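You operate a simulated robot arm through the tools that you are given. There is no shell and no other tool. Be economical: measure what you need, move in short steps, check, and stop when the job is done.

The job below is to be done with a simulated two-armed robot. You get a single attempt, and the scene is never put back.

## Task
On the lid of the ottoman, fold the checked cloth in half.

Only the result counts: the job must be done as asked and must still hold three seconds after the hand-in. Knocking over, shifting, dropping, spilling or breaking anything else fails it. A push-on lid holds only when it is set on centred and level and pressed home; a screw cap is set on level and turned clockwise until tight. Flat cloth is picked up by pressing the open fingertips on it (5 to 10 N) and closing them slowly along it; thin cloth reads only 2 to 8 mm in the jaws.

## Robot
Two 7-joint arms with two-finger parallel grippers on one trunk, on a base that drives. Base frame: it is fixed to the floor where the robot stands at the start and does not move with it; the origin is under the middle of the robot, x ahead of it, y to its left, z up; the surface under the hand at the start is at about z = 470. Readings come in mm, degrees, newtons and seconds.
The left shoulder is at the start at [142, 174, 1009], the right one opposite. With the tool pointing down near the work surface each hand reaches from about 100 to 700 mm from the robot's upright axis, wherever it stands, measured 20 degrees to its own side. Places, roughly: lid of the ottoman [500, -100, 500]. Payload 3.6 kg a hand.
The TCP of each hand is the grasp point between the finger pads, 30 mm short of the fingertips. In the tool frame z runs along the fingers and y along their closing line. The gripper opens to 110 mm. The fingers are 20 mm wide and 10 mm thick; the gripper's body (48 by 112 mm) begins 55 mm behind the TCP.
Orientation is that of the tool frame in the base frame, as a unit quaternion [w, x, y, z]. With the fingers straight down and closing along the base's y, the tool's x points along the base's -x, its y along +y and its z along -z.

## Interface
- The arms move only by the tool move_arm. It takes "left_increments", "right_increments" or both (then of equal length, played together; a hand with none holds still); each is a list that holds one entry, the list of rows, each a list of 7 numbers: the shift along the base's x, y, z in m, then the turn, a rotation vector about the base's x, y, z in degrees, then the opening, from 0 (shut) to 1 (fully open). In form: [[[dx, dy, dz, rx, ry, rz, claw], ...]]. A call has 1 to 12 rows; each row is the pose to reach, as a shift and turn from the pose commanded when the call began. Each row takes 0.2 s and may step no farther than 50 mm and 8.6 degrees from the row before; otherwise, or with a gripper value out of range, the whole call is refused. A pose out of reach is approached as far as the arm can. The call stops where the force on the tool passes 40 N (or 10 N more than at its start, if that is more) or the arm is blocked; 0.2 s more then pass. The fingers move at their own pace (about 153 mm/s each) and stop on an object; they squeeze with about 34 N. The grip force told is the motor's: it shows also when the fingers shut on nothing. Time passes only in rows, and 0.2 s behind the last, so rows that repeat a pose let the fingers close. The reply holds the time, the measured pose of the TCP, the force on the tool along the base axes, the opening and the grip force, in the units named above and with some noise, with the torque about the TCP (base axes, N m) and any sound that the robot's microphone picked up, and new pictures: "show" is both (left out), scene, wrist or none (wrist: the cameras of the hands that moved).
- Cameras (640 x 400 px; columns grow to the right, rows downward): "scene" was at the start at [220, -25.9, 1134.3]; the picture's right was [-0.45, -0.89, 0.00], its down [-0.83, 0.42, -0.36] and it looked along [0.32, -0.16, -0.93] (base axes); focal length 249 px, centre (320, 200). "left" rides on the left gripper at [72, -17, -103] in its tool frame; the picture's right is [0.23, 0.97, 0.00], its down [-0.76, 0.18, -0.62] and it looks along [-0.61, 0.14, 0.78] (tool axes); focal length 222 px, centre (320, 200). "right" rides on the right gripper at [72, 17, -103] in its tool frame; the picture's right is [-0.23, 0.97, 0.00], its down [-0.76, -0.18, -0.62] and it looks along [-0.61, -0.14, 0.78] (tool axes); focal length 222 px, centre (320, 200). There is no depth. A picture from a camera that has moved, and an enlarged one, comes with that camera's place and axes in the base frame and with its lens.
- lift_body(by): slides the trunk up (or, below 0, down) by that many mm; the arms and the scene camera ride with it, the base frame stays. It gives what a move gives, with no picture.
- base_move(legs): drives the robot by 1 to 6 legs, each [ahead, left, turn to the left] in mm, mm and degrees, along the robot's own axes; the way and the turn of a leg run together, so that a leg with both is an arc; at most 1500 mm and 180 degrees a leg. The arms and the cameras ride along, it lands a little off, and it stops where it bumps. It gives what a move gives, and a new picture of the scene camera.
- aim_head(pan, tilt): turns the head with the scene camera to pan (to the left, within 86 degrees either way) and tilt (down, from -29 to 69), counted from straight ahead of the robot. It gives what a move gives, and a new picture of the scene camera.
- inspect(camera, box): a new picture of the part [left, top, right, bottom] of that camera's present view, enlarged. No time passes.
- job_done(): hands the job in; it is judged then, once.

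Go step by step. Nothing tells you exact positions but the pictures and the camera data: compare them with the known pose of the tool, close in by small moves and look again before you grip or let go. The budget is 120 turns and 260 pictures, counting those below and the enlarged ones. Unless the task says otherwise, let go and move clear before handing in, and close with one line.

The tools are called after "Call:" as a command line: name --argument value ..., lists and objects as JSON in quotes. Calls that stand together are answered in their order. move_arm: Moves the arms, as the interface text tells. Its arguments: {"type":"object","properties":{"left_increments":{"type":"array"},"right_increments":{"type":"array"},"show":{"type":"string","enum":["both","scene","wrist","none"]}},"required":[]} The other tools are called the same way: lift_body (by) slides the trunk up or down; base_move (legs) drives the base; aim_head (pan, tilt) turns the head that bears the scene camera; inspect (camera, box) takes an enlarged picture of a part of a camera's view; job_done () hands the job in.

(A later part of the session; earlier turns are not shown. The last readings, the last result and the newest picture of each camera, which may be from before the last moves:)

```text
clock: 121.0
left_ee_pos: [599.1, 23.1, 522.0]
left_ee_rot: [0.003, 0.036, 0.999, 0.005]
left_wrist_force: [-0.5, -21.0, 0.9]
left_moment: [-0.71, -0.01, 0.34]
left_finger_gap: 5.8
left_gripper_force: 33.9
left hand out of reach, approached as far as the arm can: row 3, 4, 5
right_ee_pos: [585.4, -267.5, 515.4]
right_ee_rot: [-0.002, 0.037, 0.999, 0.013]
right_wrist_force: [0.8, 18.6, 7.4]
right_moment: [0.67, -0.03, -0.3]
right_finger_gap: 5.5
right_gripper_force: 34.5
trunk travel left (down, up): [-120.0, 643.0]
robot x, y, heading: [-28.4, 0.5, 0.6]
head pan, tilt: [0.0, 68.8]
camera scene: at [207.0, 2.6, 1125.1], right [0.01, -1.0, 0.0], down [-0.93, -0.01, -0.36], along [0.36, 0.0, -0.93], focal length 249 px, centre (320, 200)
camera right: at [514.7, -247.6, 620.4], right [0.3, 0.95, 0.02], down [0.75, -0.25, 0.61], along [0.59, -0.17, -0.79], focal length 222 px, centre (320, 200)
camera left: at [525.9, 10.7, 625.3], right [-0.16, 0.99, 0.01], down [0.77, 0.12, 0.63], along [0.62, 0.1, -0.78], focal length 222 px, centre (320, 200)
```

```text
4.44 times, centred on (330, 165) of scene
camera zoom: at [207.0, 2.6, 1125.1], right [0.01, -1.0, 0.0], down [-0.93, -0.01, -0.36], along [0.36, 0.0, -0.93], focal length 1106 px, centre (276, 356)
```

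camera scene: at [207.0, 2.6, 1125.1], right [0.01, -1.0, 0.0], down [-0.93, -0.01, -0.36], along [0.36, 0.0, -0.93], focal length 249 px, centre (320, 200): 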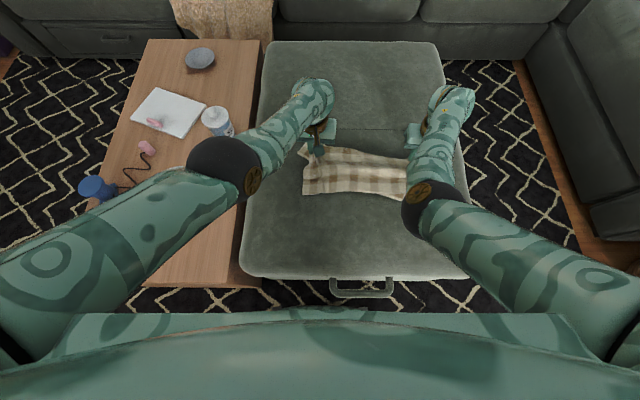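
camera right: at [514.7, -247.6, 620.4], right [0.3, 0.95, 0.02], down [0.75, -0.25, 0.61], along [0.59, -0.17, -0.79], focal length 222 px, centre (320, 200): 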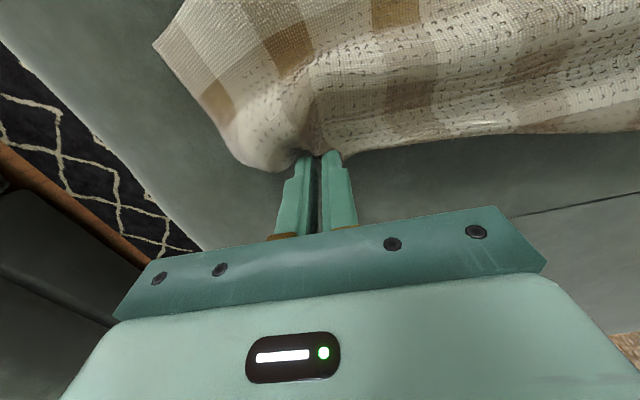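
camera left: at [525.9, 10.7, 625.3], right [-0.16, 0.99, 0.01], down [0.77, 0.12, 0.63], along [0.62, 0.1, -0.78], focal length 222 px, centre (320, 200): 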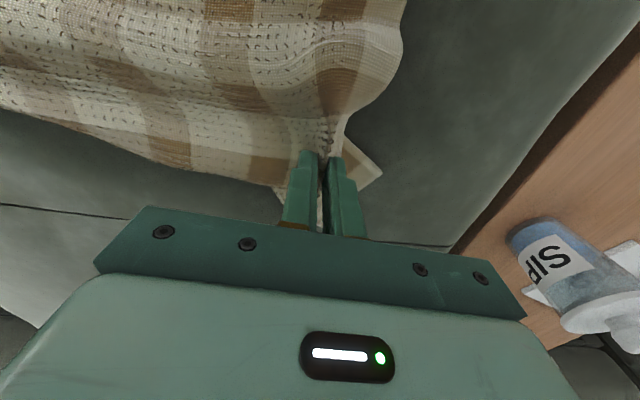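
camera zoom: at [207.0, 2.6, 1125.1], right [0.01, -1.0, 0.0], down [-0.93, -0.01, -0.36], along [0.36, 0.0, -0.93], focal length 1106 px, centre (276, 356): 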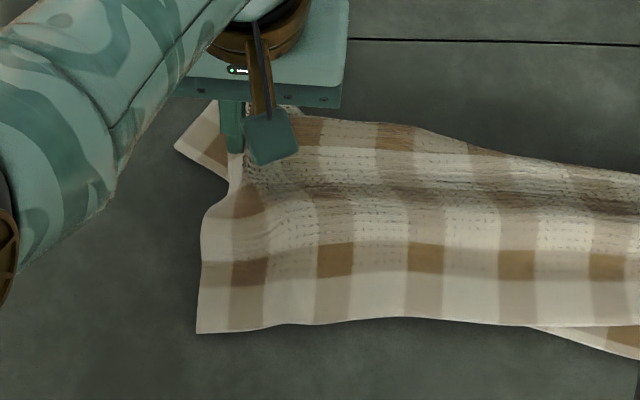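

The far half's left corner splayed forward and got overrun, so the lower layer is skewed. I'll lift again to let it hang free, then lay it down moving backward, so that the splayed far half ends on top.

Call:
move_arm --left_increments '[[[0, 0, 0.015, 0, 0, 0, 0], [0, 0, 0.03, 0, 0, 0, 0], [0, 0, 0.05, 0, 0, 0, 0], [0, 0, 0.07, 0, 0, 0, 0], [0, 0, 0.09, 0, 0, 0, 0], [0, 0, 0.11, 0, 0, 0, 0], [0, 0, 0.13, 0, 0, 0, 0], [0, 0, 0.15, 0, 0, 0, 0], [0, 0, 0.17, 0, 0, 0, 0], [0, 0, 0.19, 0, 0, 0, 0], [0, 0, 0.2, 0, 0, 0, 0], [0, 0, 0.2, 0, 0, 0, 0]]]' --right_increments '[[[0, 0, 0.015, 0, 0, 0, 0], [0, 0, 0.03, 0, 0, 0, 0], [0, 0, 0.05, 0, 0, 0, 0], [0, 0, 0.07, 0, 0, 0, 0], [0, 0, 0.09, 0, 0, 0, 0], [0, 0, 0.11, 0, 0, 0, 0], [0, 0, 0.13, 0, 0, 0, 0], [0, 0, 0.15, 0, 0, 0, 0], [0, 0, 0.17, 0, 0, 0, 0], [0, 0, 0.19, 0, 0, 0, 0], [0, 0, 0.205, 0, 0, 0, 0], [0, 0, 0.205, 0, 0, 0, 0]]]'

Call:
inspect --camera "scene" --box '[270, 80, 460, 220]'

```text
clock: 123.6
left_ee_pos: [600.0, 24.9, 722.1]
left_ee_rot: [0.004, 0.036, 0.999, 0.004]
left_wrist_force: [-0.7, -19.9, -0.9]
left_moment: [-0.61, 0.03, 0.31]
left_finger_gap: 6.5
left_gripper_force: 34.1
right_ee_pos: [583.6, -268.0, 720.0]
right_ee_rot: [-0.004, 0.036, 0.999, 0.012]
right_wrist_force: [1.6, 19.7, 0.0]
right_moment: [0.64, -0.06, -0.36]
right_finger_gap: 5.5
right_gripper_force: 33.3
trunk travel left (down, up): [-120.0, 643.0]
robot x, y, heading: [-26.3, -0.8, 0.6]
head pan, tilt: [0.0, 68.8]
camera scene: at [207.8, 2.6, 1124.8], right [0.01, -1.0, 0.0], down [-0.93, -0.01, -0.36], along [0.36, 0.0, -0.93], focal length 249 px, centre (320, 200)
camera right: at [513.6, -247.5, 824.3], right [0.3, 0.95, 0.02], down [0.75, -0.25, 0.61], along [0.59, -0.17, -0.79], focal length 222 px, centre (320, 200)
camera left: at [526.3, 12.6, 824.8], right [-0.16, 0.99, 0.01], down [0.77, 0.12, 0.63], along [0.62, 0.11, -0.78], focal length 222 px, centre (320, 200)
```

scene: 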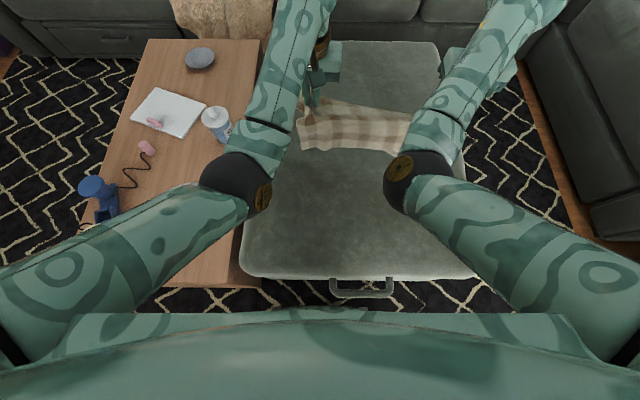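
right: 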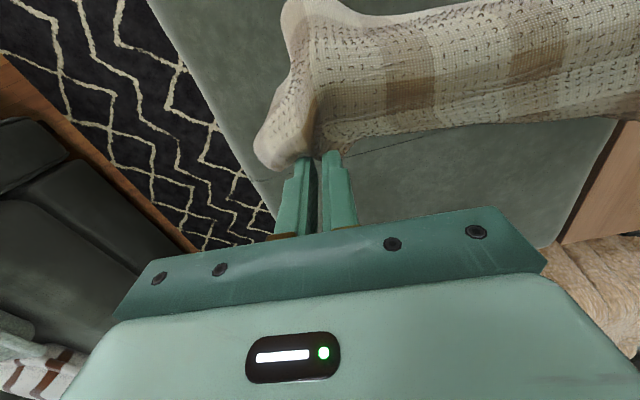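
left: 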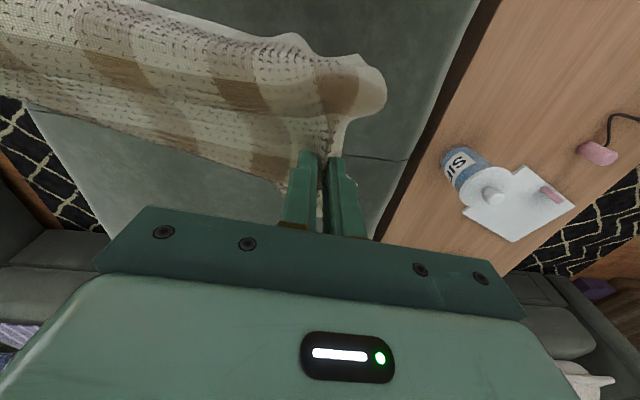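

```text
2.86 times, centred on (365, 150) of scene
camera zoom: at [207.8, 2.6, 1124.8], right [0.01, -1.0, 0.0], down [-0.93, -0.01, -0.36], along [0.36, 0.0, -0.93], focal length 711 px, centre (191, 343)
```

zoom: 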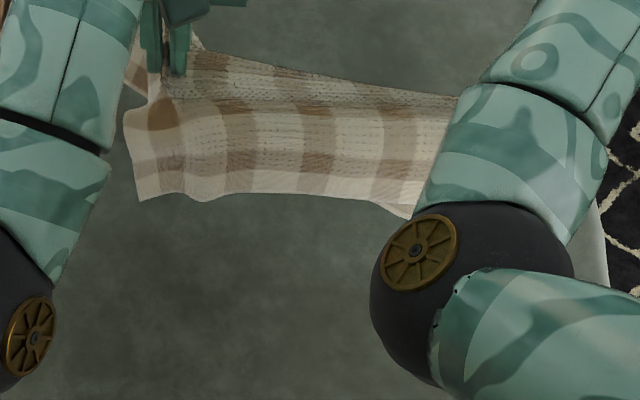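

It hangs free. I'll lower until the hems just touch, then move backward and down together.

Call:
move_arm --left_increments '[[[0, 0, -0.025, 0, 0, 0, 0], [0, 0, -0.05, 0, 0, 0, 0], [-0.005, 0, -0.06, 0, 0, 0, 0], [-0.018, 0, -0.067, 0, 0, 0, 0], [-0.032, 0, -0.074, 0, 0, 0, 0], [-0.046, 0, -0.082, 0, 0, 0, 0], [-0.06, 0, -0.09, 0, 0, 0, 0], [-0.07, 0, -0.098, 0, 0, 0, 0]]]' --right_increments '[[[0, 0, -0.025, 0, 0, 0, 0], [0, 0, -0.05, 0, 0, 0, 0], [-0.005, 0, -0.06, 0, 0, 0, 0], [-0.018, 0, -0.067, 0, 0, 0, 0], [-0.032, 0, -0.074, 0, 0, 0, 0], [-0.046, 0, -0.082, 0, 0, 0, 0], [-0.06, 0, -0.09, 0, 0, 0, 0], [-0.07, 0, -0.098, 0, 0, 0, 0]]]'

Call:
inspect --camera "scene" --box '[270, 80, 460, 220]'

```text
clock: 125.4
left_ee_pos: [537.4, 30.0, 628.2]
left_ee_rot: [0.01, 0.034, 0.999, 0.01]
left_wrist_force: [-0.9, -16.7, -1.4]
left_moment: [-0.53, 0.04, 0.27]
left_finger_gap: 5.9
left_gripper_force: 34.1
right_ee_pos: [514.2, -270.0, 620.7]
right_ee_rot: [-0.004, 0.037, 0.999, 0.011]
right_wrist_force: [0.4, 17.1, 0.2]
right_moment: [0.64, -0.02, -0.21]
right_finger_gap: 6.0
right_gripper_force: 33.7
trunk travel left (down, up): [-120.0, 643.0]
robot x, y, heading: [-21.5, 3.3, 0.3]
head pan, tilt: [0.0, 68.8]
camera scene: at [207.6, 2.6, 1124.9], right [0.01, -1.0, 0.0], down [-0.93, -0.01, -0.36], along [0.36, 0.0, -0.93], focal length 249 px, centre (320, 200)
camera right: at [443.8, -249.4, 726.9], right [0.3, 0.95, 0.02], down [0.75, -0.25, 0.61], along [0.59, -0.17, -0.79], focal length 222 px, centre (320, 200)
camera left: at [461.8, 16.4, 729.6], right [-0.16, 0.99, 0.02], down [0.76, 0.11, 0.64], along [0.63, 0.12, -0.77], focal length 222 px, centre (320, 200)
```

scene: 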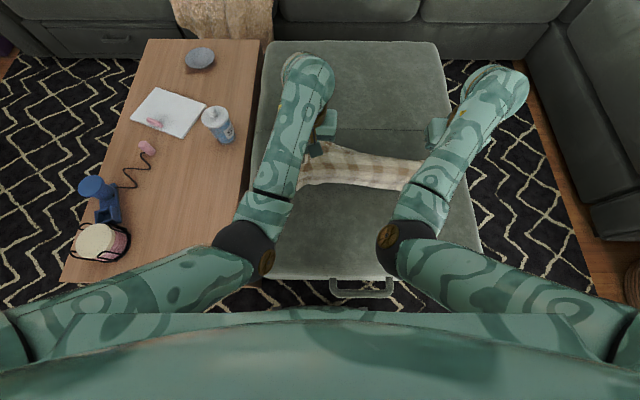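
right: 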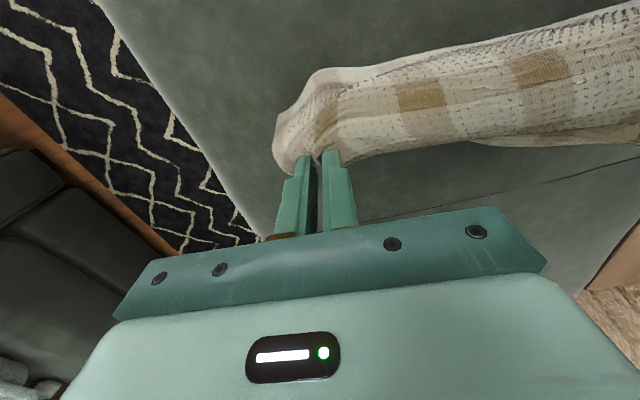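
left: 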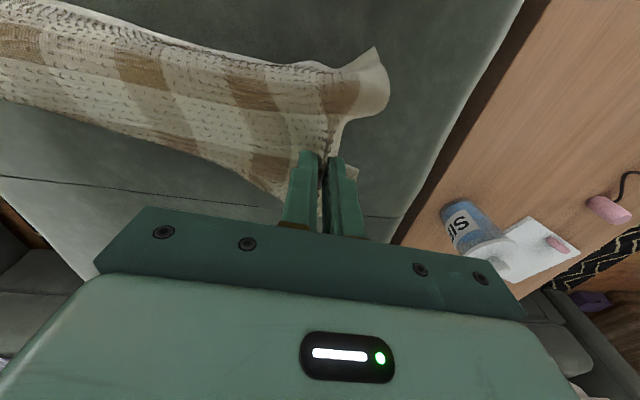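

```text
2.86 times, centred on (365, 150) of scene
camera zoom: at [207.6, 2.6, 1124.9], right [0.01, -1.0, 0.0], down [-0.93, -0.01, -0.36], along [0.36, 0.0, -0.93], focal length 711 px, centre (191, 343)
```

zoom: 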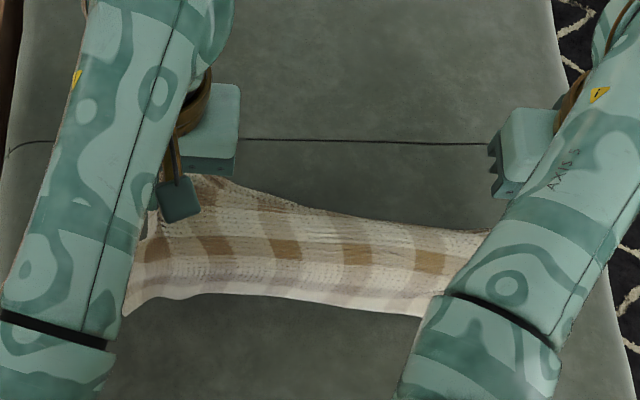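

The left-near corner flares back a little. I'll keep the left hand higher while backing, so that corner trails instead of being overrun, and lay the right side first.

Call:
move_arm --left_increments '[[[0, 0, 0.015, 0, 0, 0, 0], [0, 0, 0.03, 0, 0, 0, 0], [0, 0, 0.04, 0, 0, 0, 0]]]' --right_increments '[[[0, 0, 0, 0, 0, 0, 0], [0, 0, 0, 0, 0, 0, 0], [0, 0, 0, 0, 0, 0, 0]]]' --show "none"

Call:
base_move --legs '[[-60, 0, 0]]'

Call:
move_arm --left_increments '[[[0, 0, -0.005, 0, 0, 0, 0], [0, 0, -0.01, 0, 0, 0, 0], [0, 0, -0.015, 0, 0, 0, 0]]]' --right_increments '[[[0, 0, -0.015, 0, 0, 0, 0], [0, 0, -0.03, 0, 0, 0, 0], [0, 0, -0.045, 0, 0, 0, 0]]]' --show "none"

Call:
base_move --legs '[[-50, 0, 0]]'

Call:
inspect --camera "left" --box '[0, 0, 640, 400]'

Call:
inspect --camera "scene" --box '[270, 60, 460, 200]'

```text
clock: 126.2
left_ee_pos: [529.9, 26.2, 663.1]
left_ee_rot: [0.002, 0.036, 0.999, 0.007]
left_wrist_force: [-0.1, -15.1, -2.6]
left_moment: [-0.46, -0.02, 0.31]
left_finger_gap: 5.7
left_gripper_force: 34.4
right_ee_pos: [513.0, -270.9, 621.2]
right_ee_rot: [-0.004, 0.037, 0.999, 0.012]
right_wrist_force: [0.1, 15.4, 3.0]
right_moment: [0.58, 0.03, -0.15]
right_finger_gap: 6.1
right_gripper_force: 34.3
trunk travel left (down, up): [-120.0, 643.0]
robot x, y, heading: [-25.9, 6.1, 0.5]
head pan, tilt: [0.0, 68.8]
```

```text
clock: 127.2
left_ee_pos: [468.2, 23.9, 665.5]
left_ee_rot: [0.003, 0.039, 0.999, 0.006]
left_wrist_force: [0.4, -15.6, -2.8]
left_moment: [-0.42, -0.03, 0.29]
left_finger_gap: 5.6
left_gripper_force: 34.1
right_ee_pos: [451.9, -271.7, 622.4]
right_ee_rot: [-0.003, 0.038, 0.999, 0.011]
right_wrist_force: [0.3, 14.8, 2.5]
right_moment: [0.56, -0.01, -0.17]
right_finger_gap: 5.9
right_gripper_force: 34.0
trunk travel left (down, up): [-120.0, 643.0]
robot x, y, heading: [-86.9, -1.0, 0.2]
head pan, tilt: [0.0, 68.8]
camera scene: at [145.9, 1.7, 1125.1], right [0.01, -1.0, 0.0], down [-0.93, -0.01, -0.36], along [0.36, 0.0, -0.93], focal length 249 px, centre (320, 200)
```

scene: 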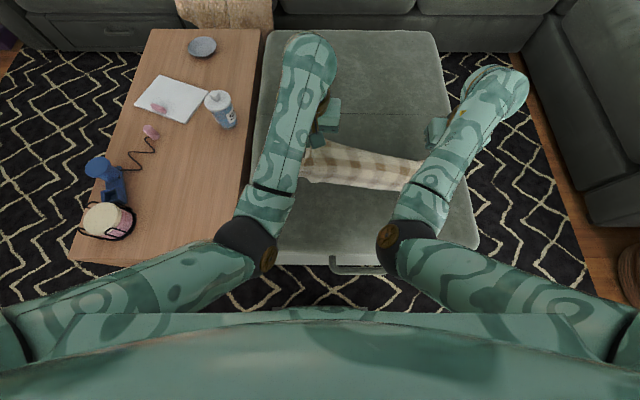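

```text
clock: 128.0
left_ee_pos: [472.3, 26.8, 650.9]
left_ee_rot: [0.006, 0.036, 0.999, 0.01]
left_wrist_force: [-0.2, 0.3, 0.1]
left_moment: [-0.03, 0.03, 0.01]
left_finger_gap: 4.9
left_gripper_force: 34.1
right_ee_pos: [450.6, -275.1, 576.4]
right_ee_rot: [-0.004, 0.039, 0.999, 0.008]
right_wrist_force: [0.0, 0.8, -0.6]
right_moment: [0.02, 0.02, -0.02]
right_finger_gap: 0.0
right_gripper_force: 33.9
trunk travel left (down, up): [-120.0, 643.0]
robot x, y, heading: [-84.0, -1.0, 0.4]
head pan, tilt: [0.0, 68.8]
```

```text
clock: 128.9
left_ee_pos: [420.9, 26.5, 650.5]
left_ee_rot: [0.006, 0.037, 0.999, 0.009]
left_wrist_force: [-0.2, 0.0, -0.8]
left_moment: [0.02, -0.03, 0.01]
left_finger_gap: 4.9
left_gripper_force: 33.9
right_ee_pos: [400.5, -273.1, 576.2]
right_ee_rot: [-0.003, 0.039, 0.999, 0.011]
right_wrist_force: [-1.0, -0.4, 0.1]
right_moment: [0.01, -0.02, -0.02]
right_finger_gap: 0.1
right_gripper_force: 34.1
trunk travel left (down, up): [-120.0, 643.0]
robot x, y, heading: [-132.5, 1.0, 0.2]
head pan, tilt: [0.0, 68.8]
camera scene: at [95.4, 1.4, 1125.1], right [0.01, -1.0, 0.0], down [-0.93, -0.01, -0.36], along [0.36, 0.0, -0.93], focal length 249 px, centre (320, 200)
```

scene: 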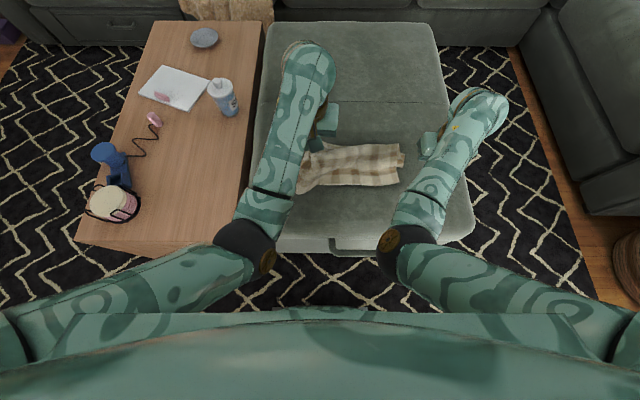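

```text
1.00 times, centred on (320, 200) of left (not enlarged: the box is as wide or as high as the picture)
camera zoom: at [345.6, 13.1, 752.3], right [-0.16, 0.99, 0.02], down [0.76, 0.11, 0.63], along [0.63, 0.11, -0.77], focal length 222 px, centre (320, 200)
```

zoom: 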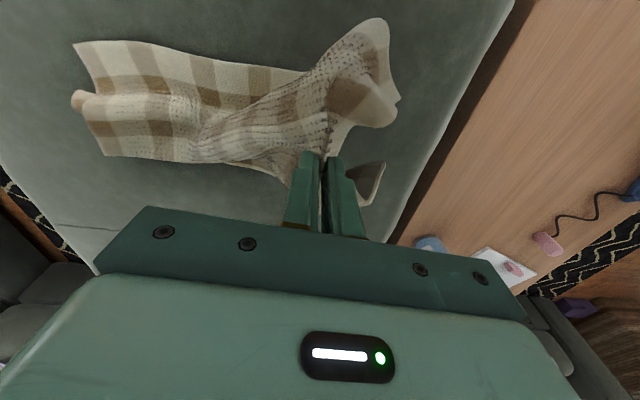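

```text
2.86 times, centred on (365, 130) of scene
camera zoom: at [95.4, 1.4, 1125.1], right [0.01, -1.0, 0.0], down [-0.93, -0.01, -0.36], along [0.36, 0.0, -0.93], focal length 711 px, centre (191, 400)
```

zoom: 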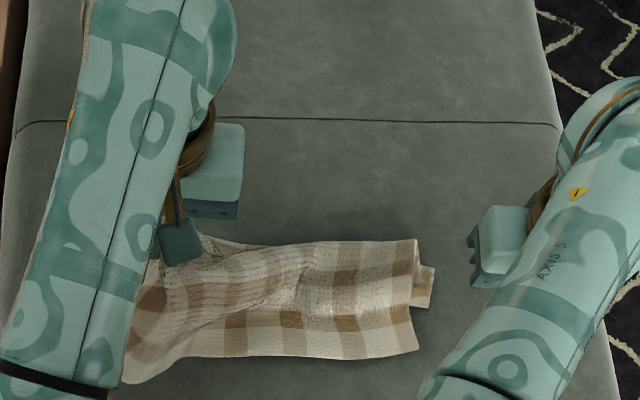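

The right grip slipped while the hands pulled unevenly. I'll lay the left end down in line with the fallen ridge, release, and re-grip with fingers closing along x, right at the side edges, which should hold the crease better.

Call:
base_move --legs '[[45, 0, 0]]'

Call:
move_arm --left_increments '[[[0, 0.005, -0.02, 0, 0, 0, 0], [0, 0.01, -0.04, 0, 0, 0, 0], [0, 0.015, -0.06, 0, 0, 0, 0], [0, 0.02, -0.08, 0, 0, 0, 0], [0, 0.025, -0.1, 0, 0, 0, 0], [0, 0.03, -0.12, 0, 0, 0, 0], [0, 0.03, -0.138, 0, 0, 0, 0], [0, 0.03, -0.138, 0, 0, 0, 0.2], [0, 0.03, -0.138, 0, 0, 0, 0.4], [0, 0.03, -0.11, 0, 0, 0, 0.4], [0, 0.06, -0.07, 0, 0, 0, 0.4], [0, 0.09, -0.03, 0, 0, 0, 0.4]]]' --right_increments '[[[0, 0, 0.02, 0, 0, -8, 0.3], [0, 0, 0.04, 0, 0, -16, 0.4], [0, -0.01, 0.06, 0, 0, -24, 0.4], [0, -0.02, 0.07, 0, 0, -32, 0.4], [0, -0.03, 0.07, 0, 0, -40, 0.4], [0, -0.04, 0.07, 0, 0, -48, 0.4], [0, -0.04, 0.07, 0, 0, -56, 0.4], [0, -0.04, 0.07, 0, 0, -64, 0.4], [0, -0.04, 0.07, 0, 0, -72, 0.4], [0, -0.04, 0.07, 0, 0, -80, 0.4], [0, -0.04, 0.07, 0, 0, -84, 0.4], [0, -0.04, 0.07, 0, 0, -84, 0.4]]]'

Call:
inspect --camera "scene" --box '[250, 70, 460, 220]'

```text
clock: 129.8
left_ee_pos: [466.8, 27.2, 649.4]
left_ee_rot: [0.006, 0.036, 0.999, 0.01]
left_wrist_force: [0.2, -0.6, 0.8]
left_moment: [0.0, -0.01, 0.01]
left_finger_gap: 4.9
left_gripper_force: 33.8
right_ee_pos: [446.2, -272.2, 576.3]
right_ee_rot: [-0.003, 0.038, 0.999, 0.011]
right_wrist_force: [-0.9, -0.5, -0.1]
right_moment: [-0.01, 0.02, -0.01]
right_finger_gap: 0.0
right_gripper_force: 34.1
trunk travel left (down, up): [-120.0, 643.0]
robot x, y, heading: [-90.5, 4.3, 0.4]
head pan, tilt: [0.0, 68.8]
camera scene: at [141.6, 1.5, 1124.7], right [0.01, -1.0, 0.0], down [-0.93, 0.0, -0.36], along [0.36, 0.0, -0.93], focal length 249 px, centre (320, 200)
```

scene: 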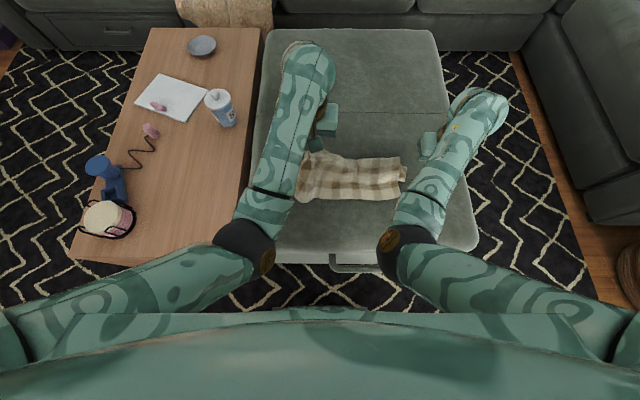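

```text
clock: 132.4
left_ee_pos: [464.6, 137.8, 614.7]
left_ee_rot: [0.005, 0.03, 0.999, 0.031]
left_wrist_force: [0.0, 2.0, 0.1]
left_moment: [0.01, 0.01, 0.0]
left_finger_gap: 44.2
left_gripper_force: 0.1
right_ee_pos: [446.9, -312.1, 646.3]
right_ee_rot: [0.005, 0.698, 0.716, 0.01]
right_wrist_force: [1.3, 0.2, -0.2]
right_moment: [0.01, -0.01, 0.04]
right_finger_gap: 43.9
right_gripper_force: 0.0
trunk travel left (down, up): [-120.0, 643.0]
robot x, y, heading: [-86.1, 2.5, 0.2]
head pan, tilt: [0.0, 68.8]
camera scene: at [140.8, 1.6, 1125.0], right [0.01, -1.0, 0.0], down [-0.93, 0.0, -0.36], along [0.36, 0.0, -0.93], focal length 249 px, centre (320, 200)
camera right: at [458.8, -240.6, 751.6], right [0.98, -0.2, 0.02], down [-0.17, -0.77, 0.61], along [-0.11, -0.6, -0.79], focal length 222 px, centre (320, 200)
camera left: at [390.3, 119.2, 716.8], right [-0.17, 0.98, 0.06], down [0.76, 0.09, 0.64], along [0.62, 0.15, -0.77], focal length 222 px, centre (320, 200)
```

scene: 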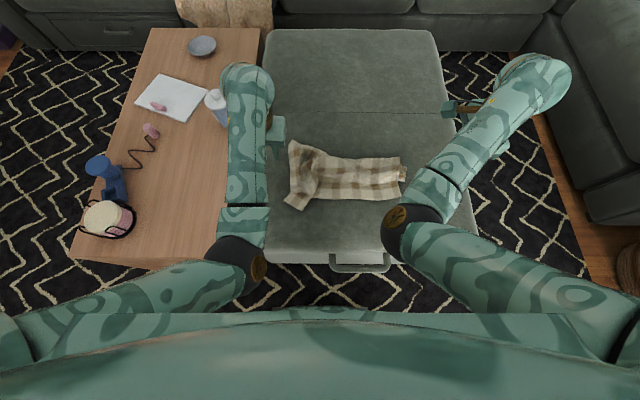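
right: 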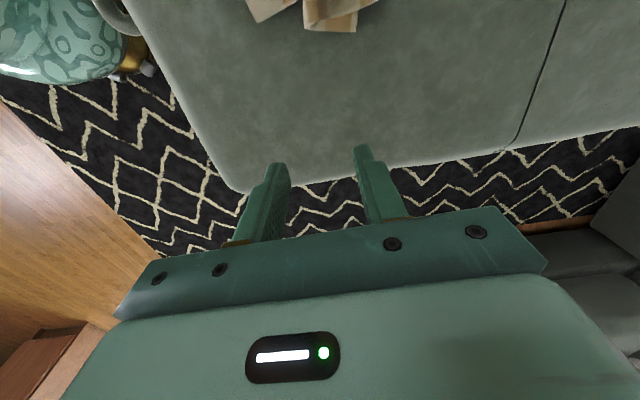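
left: 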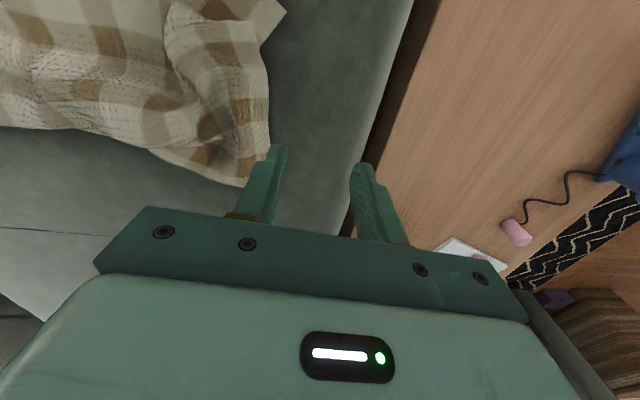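

```text
2.67 times, centred on (355, 145) of scene
camera zoom: at [140.8, 1.6, 1125.0], right [0.01, -1.0, 0.0], down [-0.93, 0.0, -0.36], along [0.36, 0.0, -0.93], focal length 663 px, centre (227, 347)
```

zoom: 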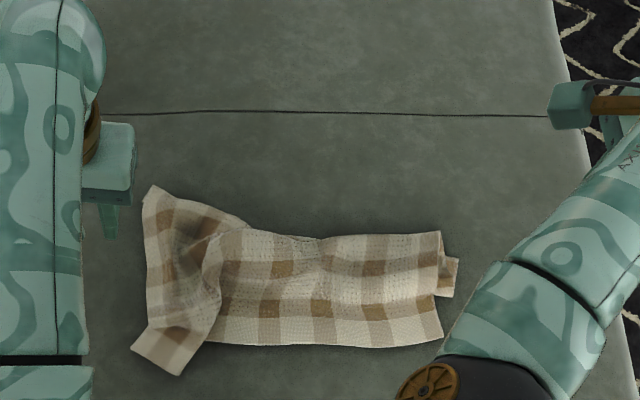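

The right side is in fact lying folded correctly (crease at the far side, hems near). Only the left end is open and twisted, so I'll look closer there.

Call:
inspect --camera "left" --box '[60, 0, 320, 200]'

Call:
inspect --camera "scene" --box '[280, 130, 360, 215]'

Call:
inspect --camera "scene" --box '[340, 130, 420, 215]'

```text
2.00 times, centred on (190, 100) of left
camera zoom: at [390.3, 119.2, 716.8], right [-0.17, 0.98, 0.06], down [0.76, 0.09, 0.64], along [0.62, 0.15, -0.77], focal length 444 px, centre (580, 400)
```

zoom: 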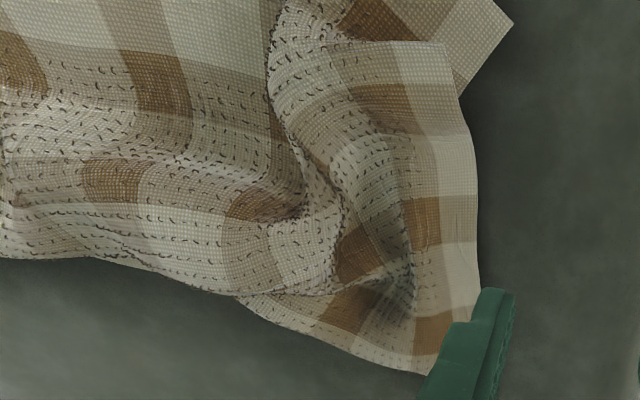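

```text
4.71 times, centred on (320, 172) of scene
camera zoom: at [140.8, 1.6, 1125.0], right [0.01, -1.0, 0.0], down [-0.93, 0.0, -0.36], along [0.36, 0.0, -0.93], focal length 1171 px, centre (320, 329)
```

zoom: 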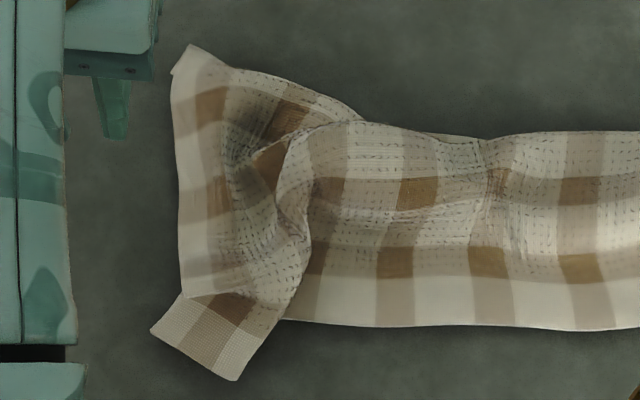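

```text
4.71 times, centred on (380, 172) of scene
camera zoom: at [140.8, 1.6, 1125.0], right [0.01, -1.0, 0.0], down [-0.93, 0.0, -0.36], along [0.36, 0.0, -0.93], focal length 1171 px, centre (38, 329)
```

zoom: 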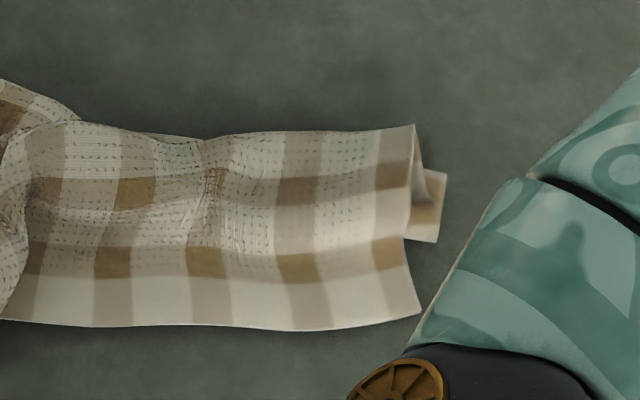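

The right two-thirds are a good fold; only the left end is twisted. I'll turn the left hand so it closes along x, to pinch the left edge right at the crease.

Call:
move_arm --left_increments '[[[0.003, -0.004, 0, 0, 0, 8, 0.45], [0.007, -0.008, 0, 0, 0, 16, 0.45], [0.01, -0.012, 0, 0, 0, 24, 0.45], [0.015, -0.016, 0, 0, 0, 32, 0.45], [0.02, -0.02, 0, 0, 0, 40, 0.45], [0.025, -0.024, 0, 0, 0, 48, 0.45], [0.03, -0.03, 0, 0, 0, 56, 0.45], [0.035, -0.036, 0, -2, 0, 64, 0.45], [0.038, -0.042, 0, -3, 0, 72, 0.45], [0.04, -0.048, -0.01, -3, 0, 80, 0.45], [0.04, -0.055, -0.03, -3, 0, 84, 0.45], [0.04, -0.057, -0.04, -3, 0, 84, 0.45]]]' --show "wrist"

```text
clock: 135.0
left_ee_pos: [506.2, 61.6, 578.7]
left_ee_rot: [0.0, -0.643, 0.766, -0.012]
left_wrist_force: [-0.8, 0.0, -0.5]
left_moment: [0.01, 0.01, 0.0]
left_finger_gap: 49.6
left_gripper_force: 0.0
right_ee_pos: [445.3, -313.6, 646.6]
right_ee_rot: [0.006, 0.697, 0.717, 0.011]
right_wrist_force: [0.4, 0.9, -0.1]
right_moment: [-0.01, -0.04, 0.02]
right_finger_gap: 44.1
right_gripper_force: 0.0
trunk travel left (down, up): [-120.0, 643.0]
robot x, y, heading: [-89.5, 0.8, 0.1]
head pan, tilt: [0.0, 68.8]
camera left: at [508.8, -11.1, 684.8], right [-1.0, -0.05, -0.01], down [-0.05, 0.79, 0.61], along [-0.02, 0.61, -0.79], focal length 222 px, centre (320, 200)
```

left: 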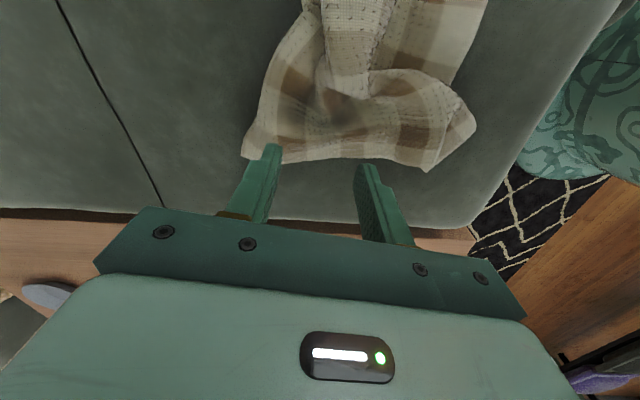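

Call:
inspect --camera "left" --box '[220, 0, 500, 190]'

```text
2.11 times, centred on (360, 95) of left
camera zoom: at [508.8, -11.1, 684.8], right [-1.0, -0.05, -0.01], down [-0.05, 0.79, 0.61], along [-0.02, 0.61, -0.79], focal length 468 px, centre (236, 421)
```

zoom: 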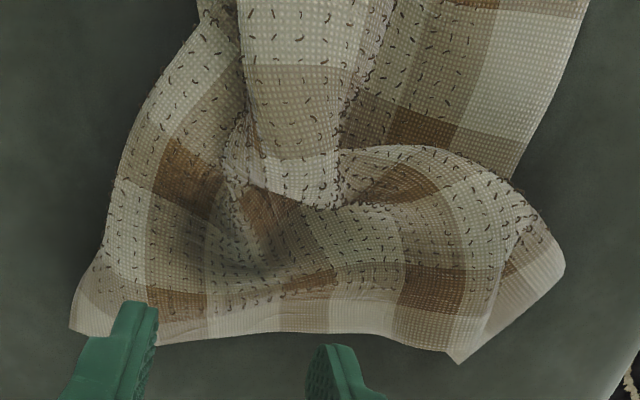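

I can identify the near hem now: its right corner is at about [392,-223] and its left corner at about [391,106]. New plan: grip the near corners, lift the cloth as a curtain so all twists fall out, lay the far half moving forward, then bring the hem back over it. That way the clamped patch leaves the fingers in the right direction. I'll turn the hands back first.

Call:
base_move --legs '[[-90, 0, 0]]'

Call:
move_arm --left_increments '[[[0, 0.003, 0.01, 0, 0, -8, 0.35], [0, 0.006, 0.02, 0, 0, -16, 0.35], [0, 0.01, 0.03, 0, 0, -24, 0.35], [0, 0.012, 0.03, 0, 0, -32, 0.35], [0, 0.012, 0.03, 0, 0, -40, 0.35], [0, 0.012, 0.03, 0, 0, -48, 0.35], [-0.005, 0.012, 0.03, 0, 0, -56, 0.35], [-0.01, 0.012, 0.03, 0, 0, -64, 0.35], [-0.015, 0.012, 0.03, 0, 0, -72, 0.35], [-0.02, 0.012, 0.02, 0, 0, -80, 0.35], [-0.025, 0.012, 0.01, 0, 0, -88, 0.35], [-0.028, 0.012, 0, 0, 0, -96, 0.35]]]' --right_increments '[[[0.005, 0.01, 0, 0, 0, 8, 0.5], [0.01, 0.02, 0, 0, 0, 16, 0.5], [0.015, 0.03, 0, 0, 0, 24, 0.5], [0.02, 0.04, 0, 0, 0, 32, 0.5], [0.025, 0.05, -0.01, 0, 0, 40, 0.5], [0.03, 0.065, -0.02, 0, 0, 48, 0.5], [0.035, 0.08, -0.03, 0, 0, 56, 0.5], [0.04, 0.095, -0.04, 0, 0, 64, 0.5], [0.045, 0.11, -0.055, 0, 0, 72, 0.5], [0.05, 0.12, -0.07, 0, 0, 80, 0.5], [0.055, 0.13, -0.085, 0, 0, 84, 0.5], [0.059, 0.135, -0.1, 0, 0, 84, 0.5]]]' --show "none"

Call:
move_arm --left_increments '[[[0, 0, -0.01, 0, 0, -8, 0.35], [0, 0, -0.02, 0, 0, -16, 0.35], [0, 0, -0.035, 0, 0, -16, 0.35], [0, 0, -0.04, 0, 0, -16, 0.35]]]' --show "both"

Call:
inspect --camera "right" --box '[0, 0, 640, 400]'

```text
clock: 136.1
left_ee_pos: [415.8, 59.9, 581.8]
left_ee_rot: [-0.002, -0.642, 0.766, -0.012]
left_wrist_force: [-0.6, 0.1, 0.0]
left_moment: [0.02, 0.03, 0.01]
left_finger_gap: 49.4
left_gripper_force: 0.0
right_ee_pos: [355.2, -313.9, 647.2]
right_ee_rot: [0.005, 0.697, 0.717, 0.01]
right_wrist_force: [0.4, 0.0, -0.3]
right_moment: [0.02, 0.0, -0.01]
right_finger_gap: 44.0
right_gripper_force: 0.0
trunk travel left (down, up): [-120.0, 643.0]
robot x, y, heading: [-181.2, -0.7, 0.6]
head pan, tilt: [0.0, 68.8]
camera scene: at [49.7, 1.0, 1125.1], right [0.0, -1.0, 0.0], down [-0.93, 0.0, -0.36], along [0.36, 0.0, -0.93], focal length 249 px, centre (320, 200)
```

scene: 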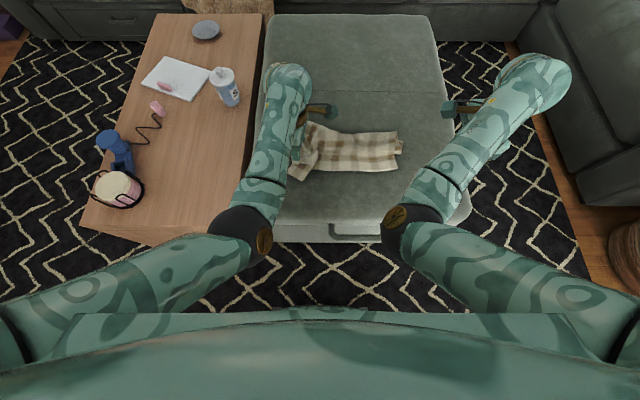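

```text
clock: 138.7
left_ee_pos: [388.2, 74.7, 580.9]
left_ee_rot: [-0.01, 0.141, 0.99, -0.007]
left_wrist_force: [-0.3, 0.0, 0.6]
left_moment: [0.02, -0.01, 0.01]
left_finger_gap: 38.4
left_gripper_force: 0.0
right_ee_pos: [414.0, -178.9, 543.4]
right_ee_rot: [-0.004, 0.039, 0.999, 0.012]
right_wrist_force: [-0.1, 0.0, -0.7]
right_moment: [0.01, -0.01, -0.02]
right_finger_gap: 55.0
right_gripper_force: 0.0
trunk travel left (down, up): [-120.0, 643.0]
robot x, y, heading: [-180.8, -0.4, -0.1]
head pan, tilt: [0.0, 68.8]
```

```text
clock: 139.7
left_ee_pos: [387.5, 71.6, 540.4]
left_ee_rot: [-0.012, 0.277, 0.961, -0.006]
left_wrist_force: [0.5, -0.8, 0.1]
left_moment: [-0.01, -0.02, -0.03]
left_finger_gap: 38.3
left_gripper_force: 0.0
right_ee_pos: [414.9, -178.4, 544.5]
right_ee_rot: [-0.004, 0.038, 0.999, 0.012]
right_wrist_force: [-0.3, 0.3, -0.6]
right_moment: [0.0, 0.03, 0.02]
right_finger_gap: 54.9
right_gripper_force: 0.0
trunk travel left (down, up): [-120.0, 643.0]
robot x, y, heading: [-182.6, 2.3, 0.1]
head pan, tilt: [0.0, 68.8]
camera scene: at [50.6, 1.0, 1124.9], right [0.0, -1.0, 0.0], down [-0.93, 0.0, -0.36], along [0.36, 0.0, -0.93], focal length 249 px, centre (320, 200)
camera left: at [319.5, 97.3, 645.7], right [0.33, 0.94, -0.01], down [0.75, -0.25, 0.61], along [0.57, -0.21, -0.8], focal length 222 px, centre (320, 200)
```

scene: 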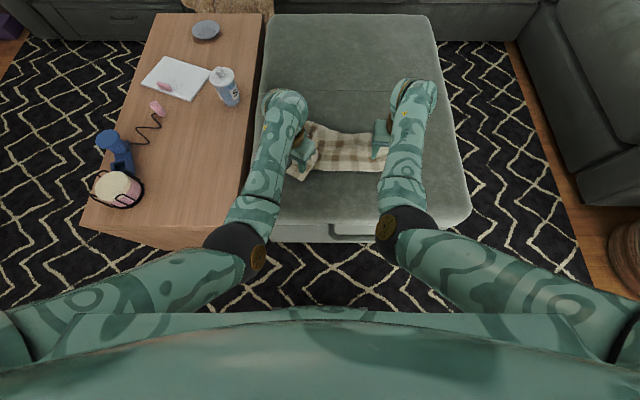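
left: 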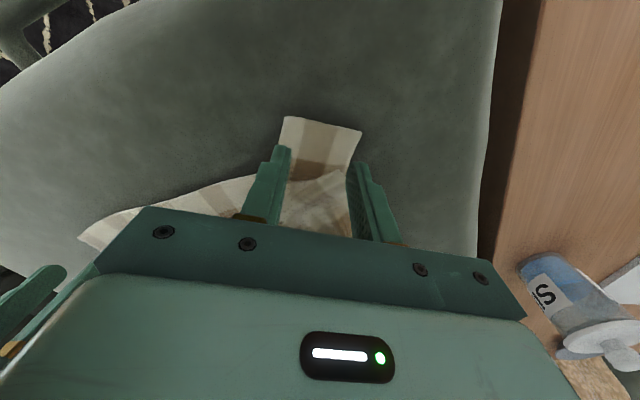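

```text
1.00 times, centred on (320, 200) of right (not enlarged: the box is as wide or as high as the picture)
camera zoom: at [343.9, -158.0, 650.1], right [0.3, 0.95, 0.02], down [0.75, -0.25, 0.61], along [0.59, -0.17, -0.79], focal length 222 px, centre (320, 200)
```

zoom: 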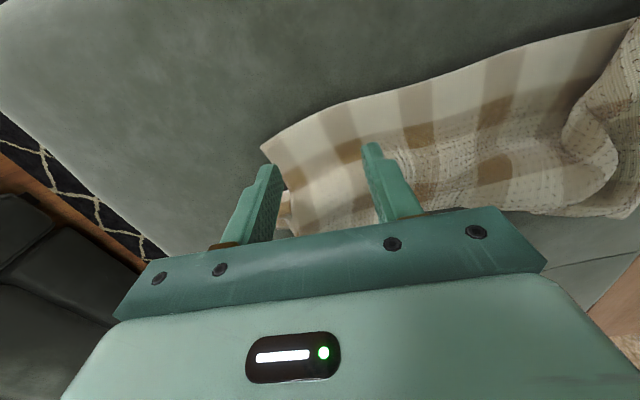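

Both hands are over the near-hem corners. I'll descend to contact.

Call:
move_arm --left_increments '[[[0, 0, -0.015, 0, 0, 0, 0.35], [0, 0, -0.028, 0, 0, 0, 0.35], [0, 0, -0.034, 0, 0, 0, 0.35], [0, 0, -0.037, 0, 0, 0, 0.35], [0, 0, -0.038, 0, 0, 0, 0.35]]]' --right_increments '[[[0.001, 0, -0.015, 0, 0, 0, 0.5], [0.002, 0, -0.028, 0, 0, 0, 0.5], [0.003, 0, -0.034, 0, 0, 0, 0.5], [0.003, 0, -0.037, 0, 0, 0, 0.5], [0.003, 0, -0.039, 0, 0, 0, 0.5]]]' --show "none"

```text
clock: 140.9
left_ee_pos: [388.4, 72.9, 505.9]
left_ee_rot: [-0.008, 0.277, 0.961, -0.006]
left_wrist_force: [-1.7, 5.5, 20.5]
left_moment: [-0.2, 0.11, -0.02]
left_finger_gap: 37.8
left_gripper_force: 0.0
right_ee_pos: [416.9, -179.9, 509.2]
right_ee_rot: [-0.003, 0.038, 0.999, 0.012]
right_wrist_force: [-0.7, -0.1, 0.5]
right_moment: [-0.04, 0.0, -0.04]
right_finger_gap: 54.8
right_gripper_force: 0.2
trunk travel left (down, up): [-120.0, 643.0]
robot x, y, heading: [-180.5, -0.3, 0.3]
head pan, tilt: [0.0, 68.8]
```

Call:
move_arm --left_increments '[[[0, 0, 0, 0, 0, 0, 0.32], [0, 0, 0, 0, 0, 0, 0.29], [0, 0, 0, 0, 0, 0, 0.26], [0, 0, 0, 0, 0, 0, 0.23], [0, 0, 0, 0, 0, 0, 0.2], [0, 0, 0, 0, 0, 0, 0.17], [0, 0, 0, 0, 0, 0, 0.14], [0, 0, 0, 0, 0, 0, 0.11], [0, 0, 0, 0, 0, 0, 0.08], [0, 0, 0, 0, 0, 0, 0.04], [0, 0, 0, 0, 0, 0, 0], [0, 0, 0, 0, 0, 0, 0]]]' --right_increments '[[[0, 0, -0.001, 0, 0, 0, 0.5], [0, 0, -0.002, 0, 0, 0, 0.5], [0, 0, -0.003, 0, 0, 0, 0.5], [0, 0, -0.004, 0, 0, 0, 0.5], [0, 0, -0.004, 0, 0, 0, 0.5], [0, 0, -0.004, 0, 0, 0, 0.5], [0, 0, -0.004, 0, 0, 0, 0.5], [0, 0, -0.004, 0, 0, 0, 0.5], [0, 0, -0.004, 0, 0, 0, 0.5], [0, 0, -0.004, 0, 0, 0, 0.5], [0, 0, -0.004, 0, 0, 0, 0.5], [0, 0, -0.004, 0, 0, 0, 0.5]]]' --show "wrist"

```text
clock: 143.5
left_ee_pos: [386.4, 71.8, 505.9]
left_ee_rot: [-0.01, 0.276, 0.961, -0.005]
left_wrist_force: [-6.7, 3.0, 35.1]
left_moment: [-0.18, 0.02, -0.01]
left_finger_gap: 0.0
left_gripper_force: 34.1
right_ee_pos: [415.4, -179.1, 504.7]
right_ee_rot: [-0.003, 0.038, 0.999, 0.011]
right_wrist_force: [0.4, 0.4, 1.5]
right_moment: [-0.03, -0.02, 0.01]
right_finger_gap: 55.1
right_gripper_force: 0.4
trunk travel left (down, up): [-120.0, 643.0]
robot x, y, heading: [-180.2, 0.4, 0.0]
head pan, tilt: [0.0, 68.8]
camera right: at [345.5, -157.8, 610.2], right [0.3, 0.95, 0.02], down [0.75, -0.25, 0.62], along [0.59, -0.17, -0.79], focal length 222 px, centre (320, 200)
camera left: at [318.6, 97.3, 609.9], right [0.33, 0.95, -0.01], down [0.75, -0.25, 0.61], along [0.57, -0.21, -0.79], focal length 222 px, centre (320, 200)
```

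right: 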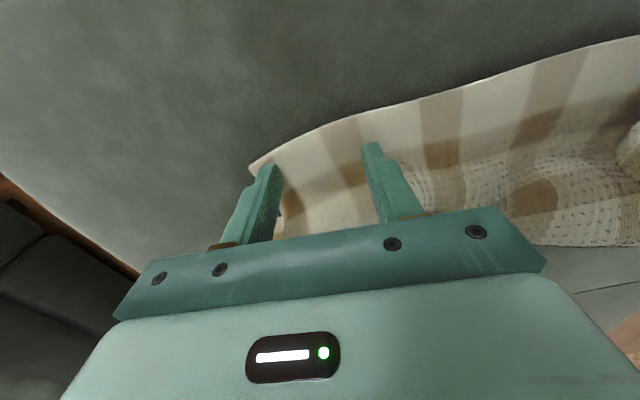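
left: 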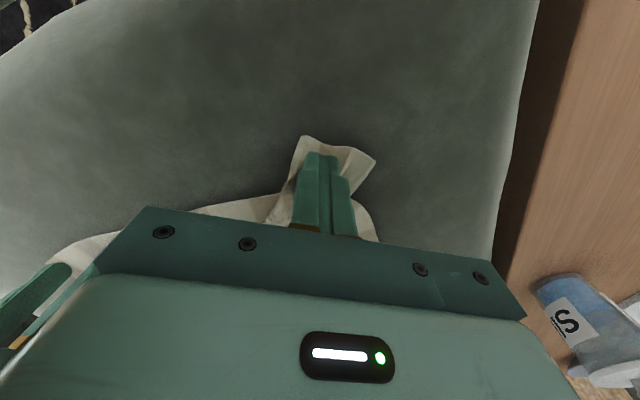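

The left slipped. I'll reopen wider, slightly deeper into the cloth, and press again, while settling the right into contact.

Call:
move_arm --left_increments '[[[0, 0, 0.012, 0, 0, 0, 0], [0.003, -0.003, 0.012, 0, 0, 0, 0.5], [0.005, -0.004, 0.012, 0, 0, 0, 0.5], [0.005, -0.004, 0.006, 0, 0, 0, 0.5], [0.005, -0.004, 0.001, 0, 0, 0, 0.5], [0.005, -0.004, -0.001, 0, 0, 0, 0.5], [0.005, -0.004, -0.001, 0, 0, 0, 0.5]]]' --right_increments '[[[0, 0, -0.001, 0, 0, 0, 0.5], [0, 0, -0.0015, 0, 0, 0, 0.5], [0, 0, -0.002, 0, 0, 0, 0.5], [0, 0, -0.0025, 0, 0, 0, 0.5], [0, 0, -0.003, 0, 0, 0, 0.5], [0, 0, -0.003, 0, 0, 0, 0.5], [0, 0, -0.003, 0, 0, 0, 0.5]]]' --show "wrist"

```text
clock: 145.1
left_ee_pos: [393.4, 68.2, 504.6]
left_ee_rot: [-0.008, 0.277, 0.961, -0.006]
left_wrist_force: [-10.2, 6.6, 27.9]
left_moment: [-0.64, 0.54, -0.32]
left_finger_gap: 55.6
left_gripper_force: 0.2
right_ee_pos: [417.8, -178.1, 502.8]
right_ee_rot: [-0.001, 0.039, 0.999, 0.011]
right_wrist_force: [6.5, -1.6, 14.4]
right_moment: [-0.31, -0.21, 0.08]
right_finger_gap: 55.6
right_gripper_force: 0.0
trunk travel left (down, up): [-120.0, 643.0]
robot x, y, heading: [-183.0, 3.2, 0.3]
head pan, tilt: [0.0, 68.8]
camera right: at [345.7, -157.7, 608.4], right [0.3, 0.95, 0.02], down [0.75, -0.25, 0.62], along [0.59, -0.17, -0.79], focal length 222 px, centre (320, 200)
camera left: at [324.6, 93.8, 609.3], right [0.33, 0.95, -0.01], down [0.75, -0.25, 0.61], along [0.57, -0.21, -0.79], focal length 222 px, centre (320, 200)
```

right: 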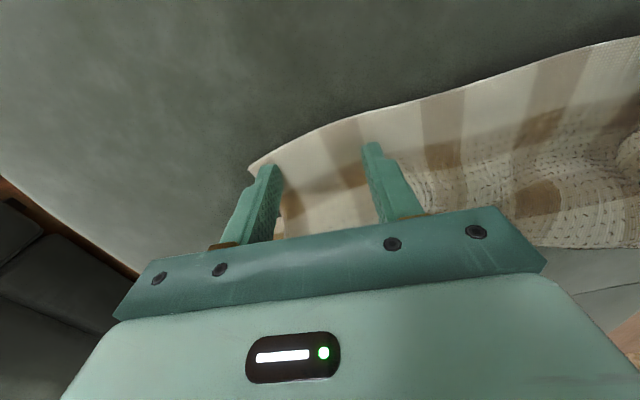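
left: 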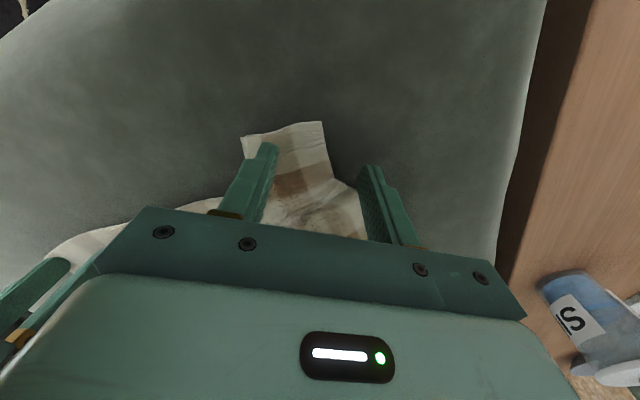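

The piece shifted, so I'll re-centre the left hand while closing the right slowly.

Call:
move_arm --left_increments '[[[0, 0, 0.012, 0, 0, 0, 0.5], [-0.008, -0.021, 0.012, 0, 0, 4, 0.44], [-0.008, -0.021, 0.012, 0, 0, 8, 0.44], [-0.008, -0.021, 0.006, 0, 0, 12, 0.44], [-0.008, -0.021, 0.002, 0, 0, 12, 0.44], [-0.008, -0.021, 0.001, 0, 0, 12, 0.44], [-0.008, -0.021, 0.001, 0, 0, 12, 0.44], [-0.008, -0.021, 0.001, 0, 0, 12, 0.44], [-0.008, -0.021, 0.001, 0, 0, 12, 0.44], [-0.008, -0.021, 0.001, 0, 0, 12, 0.44]]]' --right_increments '[[[0, 0, -0.0008, 0, 0, 0, 0.48], [0, 0, -0.001, 0, 0, 0, 0.45], [0, 0, -0.001, 0, 0, 0, 0.42], [0, 0, -0.001, 0, 0, 0, 0.39], [0, 0, -0.001, 0, 0, 0, 0.36], [0, 0, -0.001, 0, 0, 0, 0.33], [0, 0, -0.001, 0, 0, 0, 0.3], [0, 0, -0.001, 0, 0, 0, 0.27], [0, 0, -0.001, 0, 0, 0, 0.24], [0, 0, -0.001, 0, 0, 0, 0.21]]]' --show "wrist"

```text
clock: 145.7
left_ee_pos: [386.5, 58.1, 513.9]
left_ee_rot: [-0.01, 0.261, 0.965, -0.007]
left_wrist_force: [0.3, 0.7, 0.0]
left_moment: [0.02, 0.04, 0.01]
left_finger_gap: 48.5
left_gripper_force: 0.5
right_ee_pos: [416.4, -179.8, 503.2]
right_ee_rot: [0.0, 0.04, 0.999, 0.011]
right_wrist_force: [-12.7, 0.2, 24.8]
right_moment: [-0.42, 0.36, -0.27]
right_finger_gap: 49.4
right_gripper_force: 0.1
trunk travel left (down, up): [-120.0, 643.0]
robot x, y, heading: [-184.5, 0.6, 0.1]
head pan, tilt: [0.0, 68.8]
stopped in row 2 (right hand): the force on the tool passed its limit at 42 N (the readings are from after the stop); the commanded pose is now the measured one
camera right: at [346.7, -157.3, 608.1], right [0.3, 0.95, 0.02], down [0.75, -0.25, 0.62], along [0.59, -0.17, -0.79], focal length 222 px, centre (320, 200)
camera left: at [318.6, 81.5, 618.9], right [0.3, 0.95, -0.01], down [0.76, -0.23, 0.61], along [0.58, -0.19, -0.8], focal length 222 px, centre (320, 200)
```

right: 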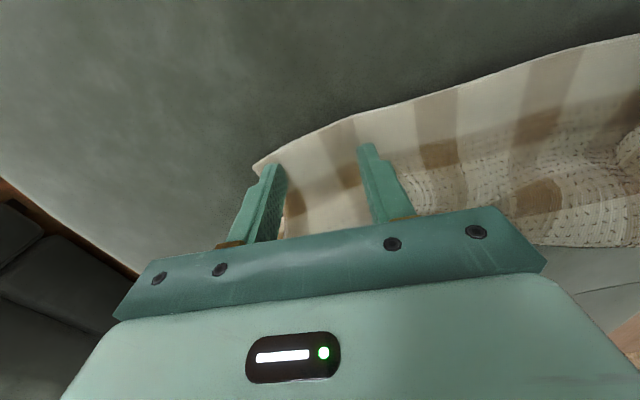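
left: 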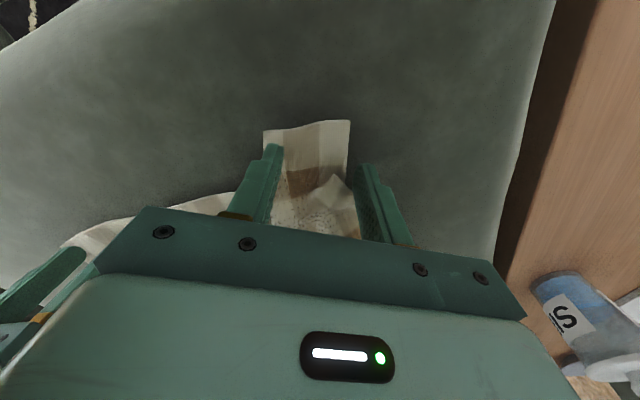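

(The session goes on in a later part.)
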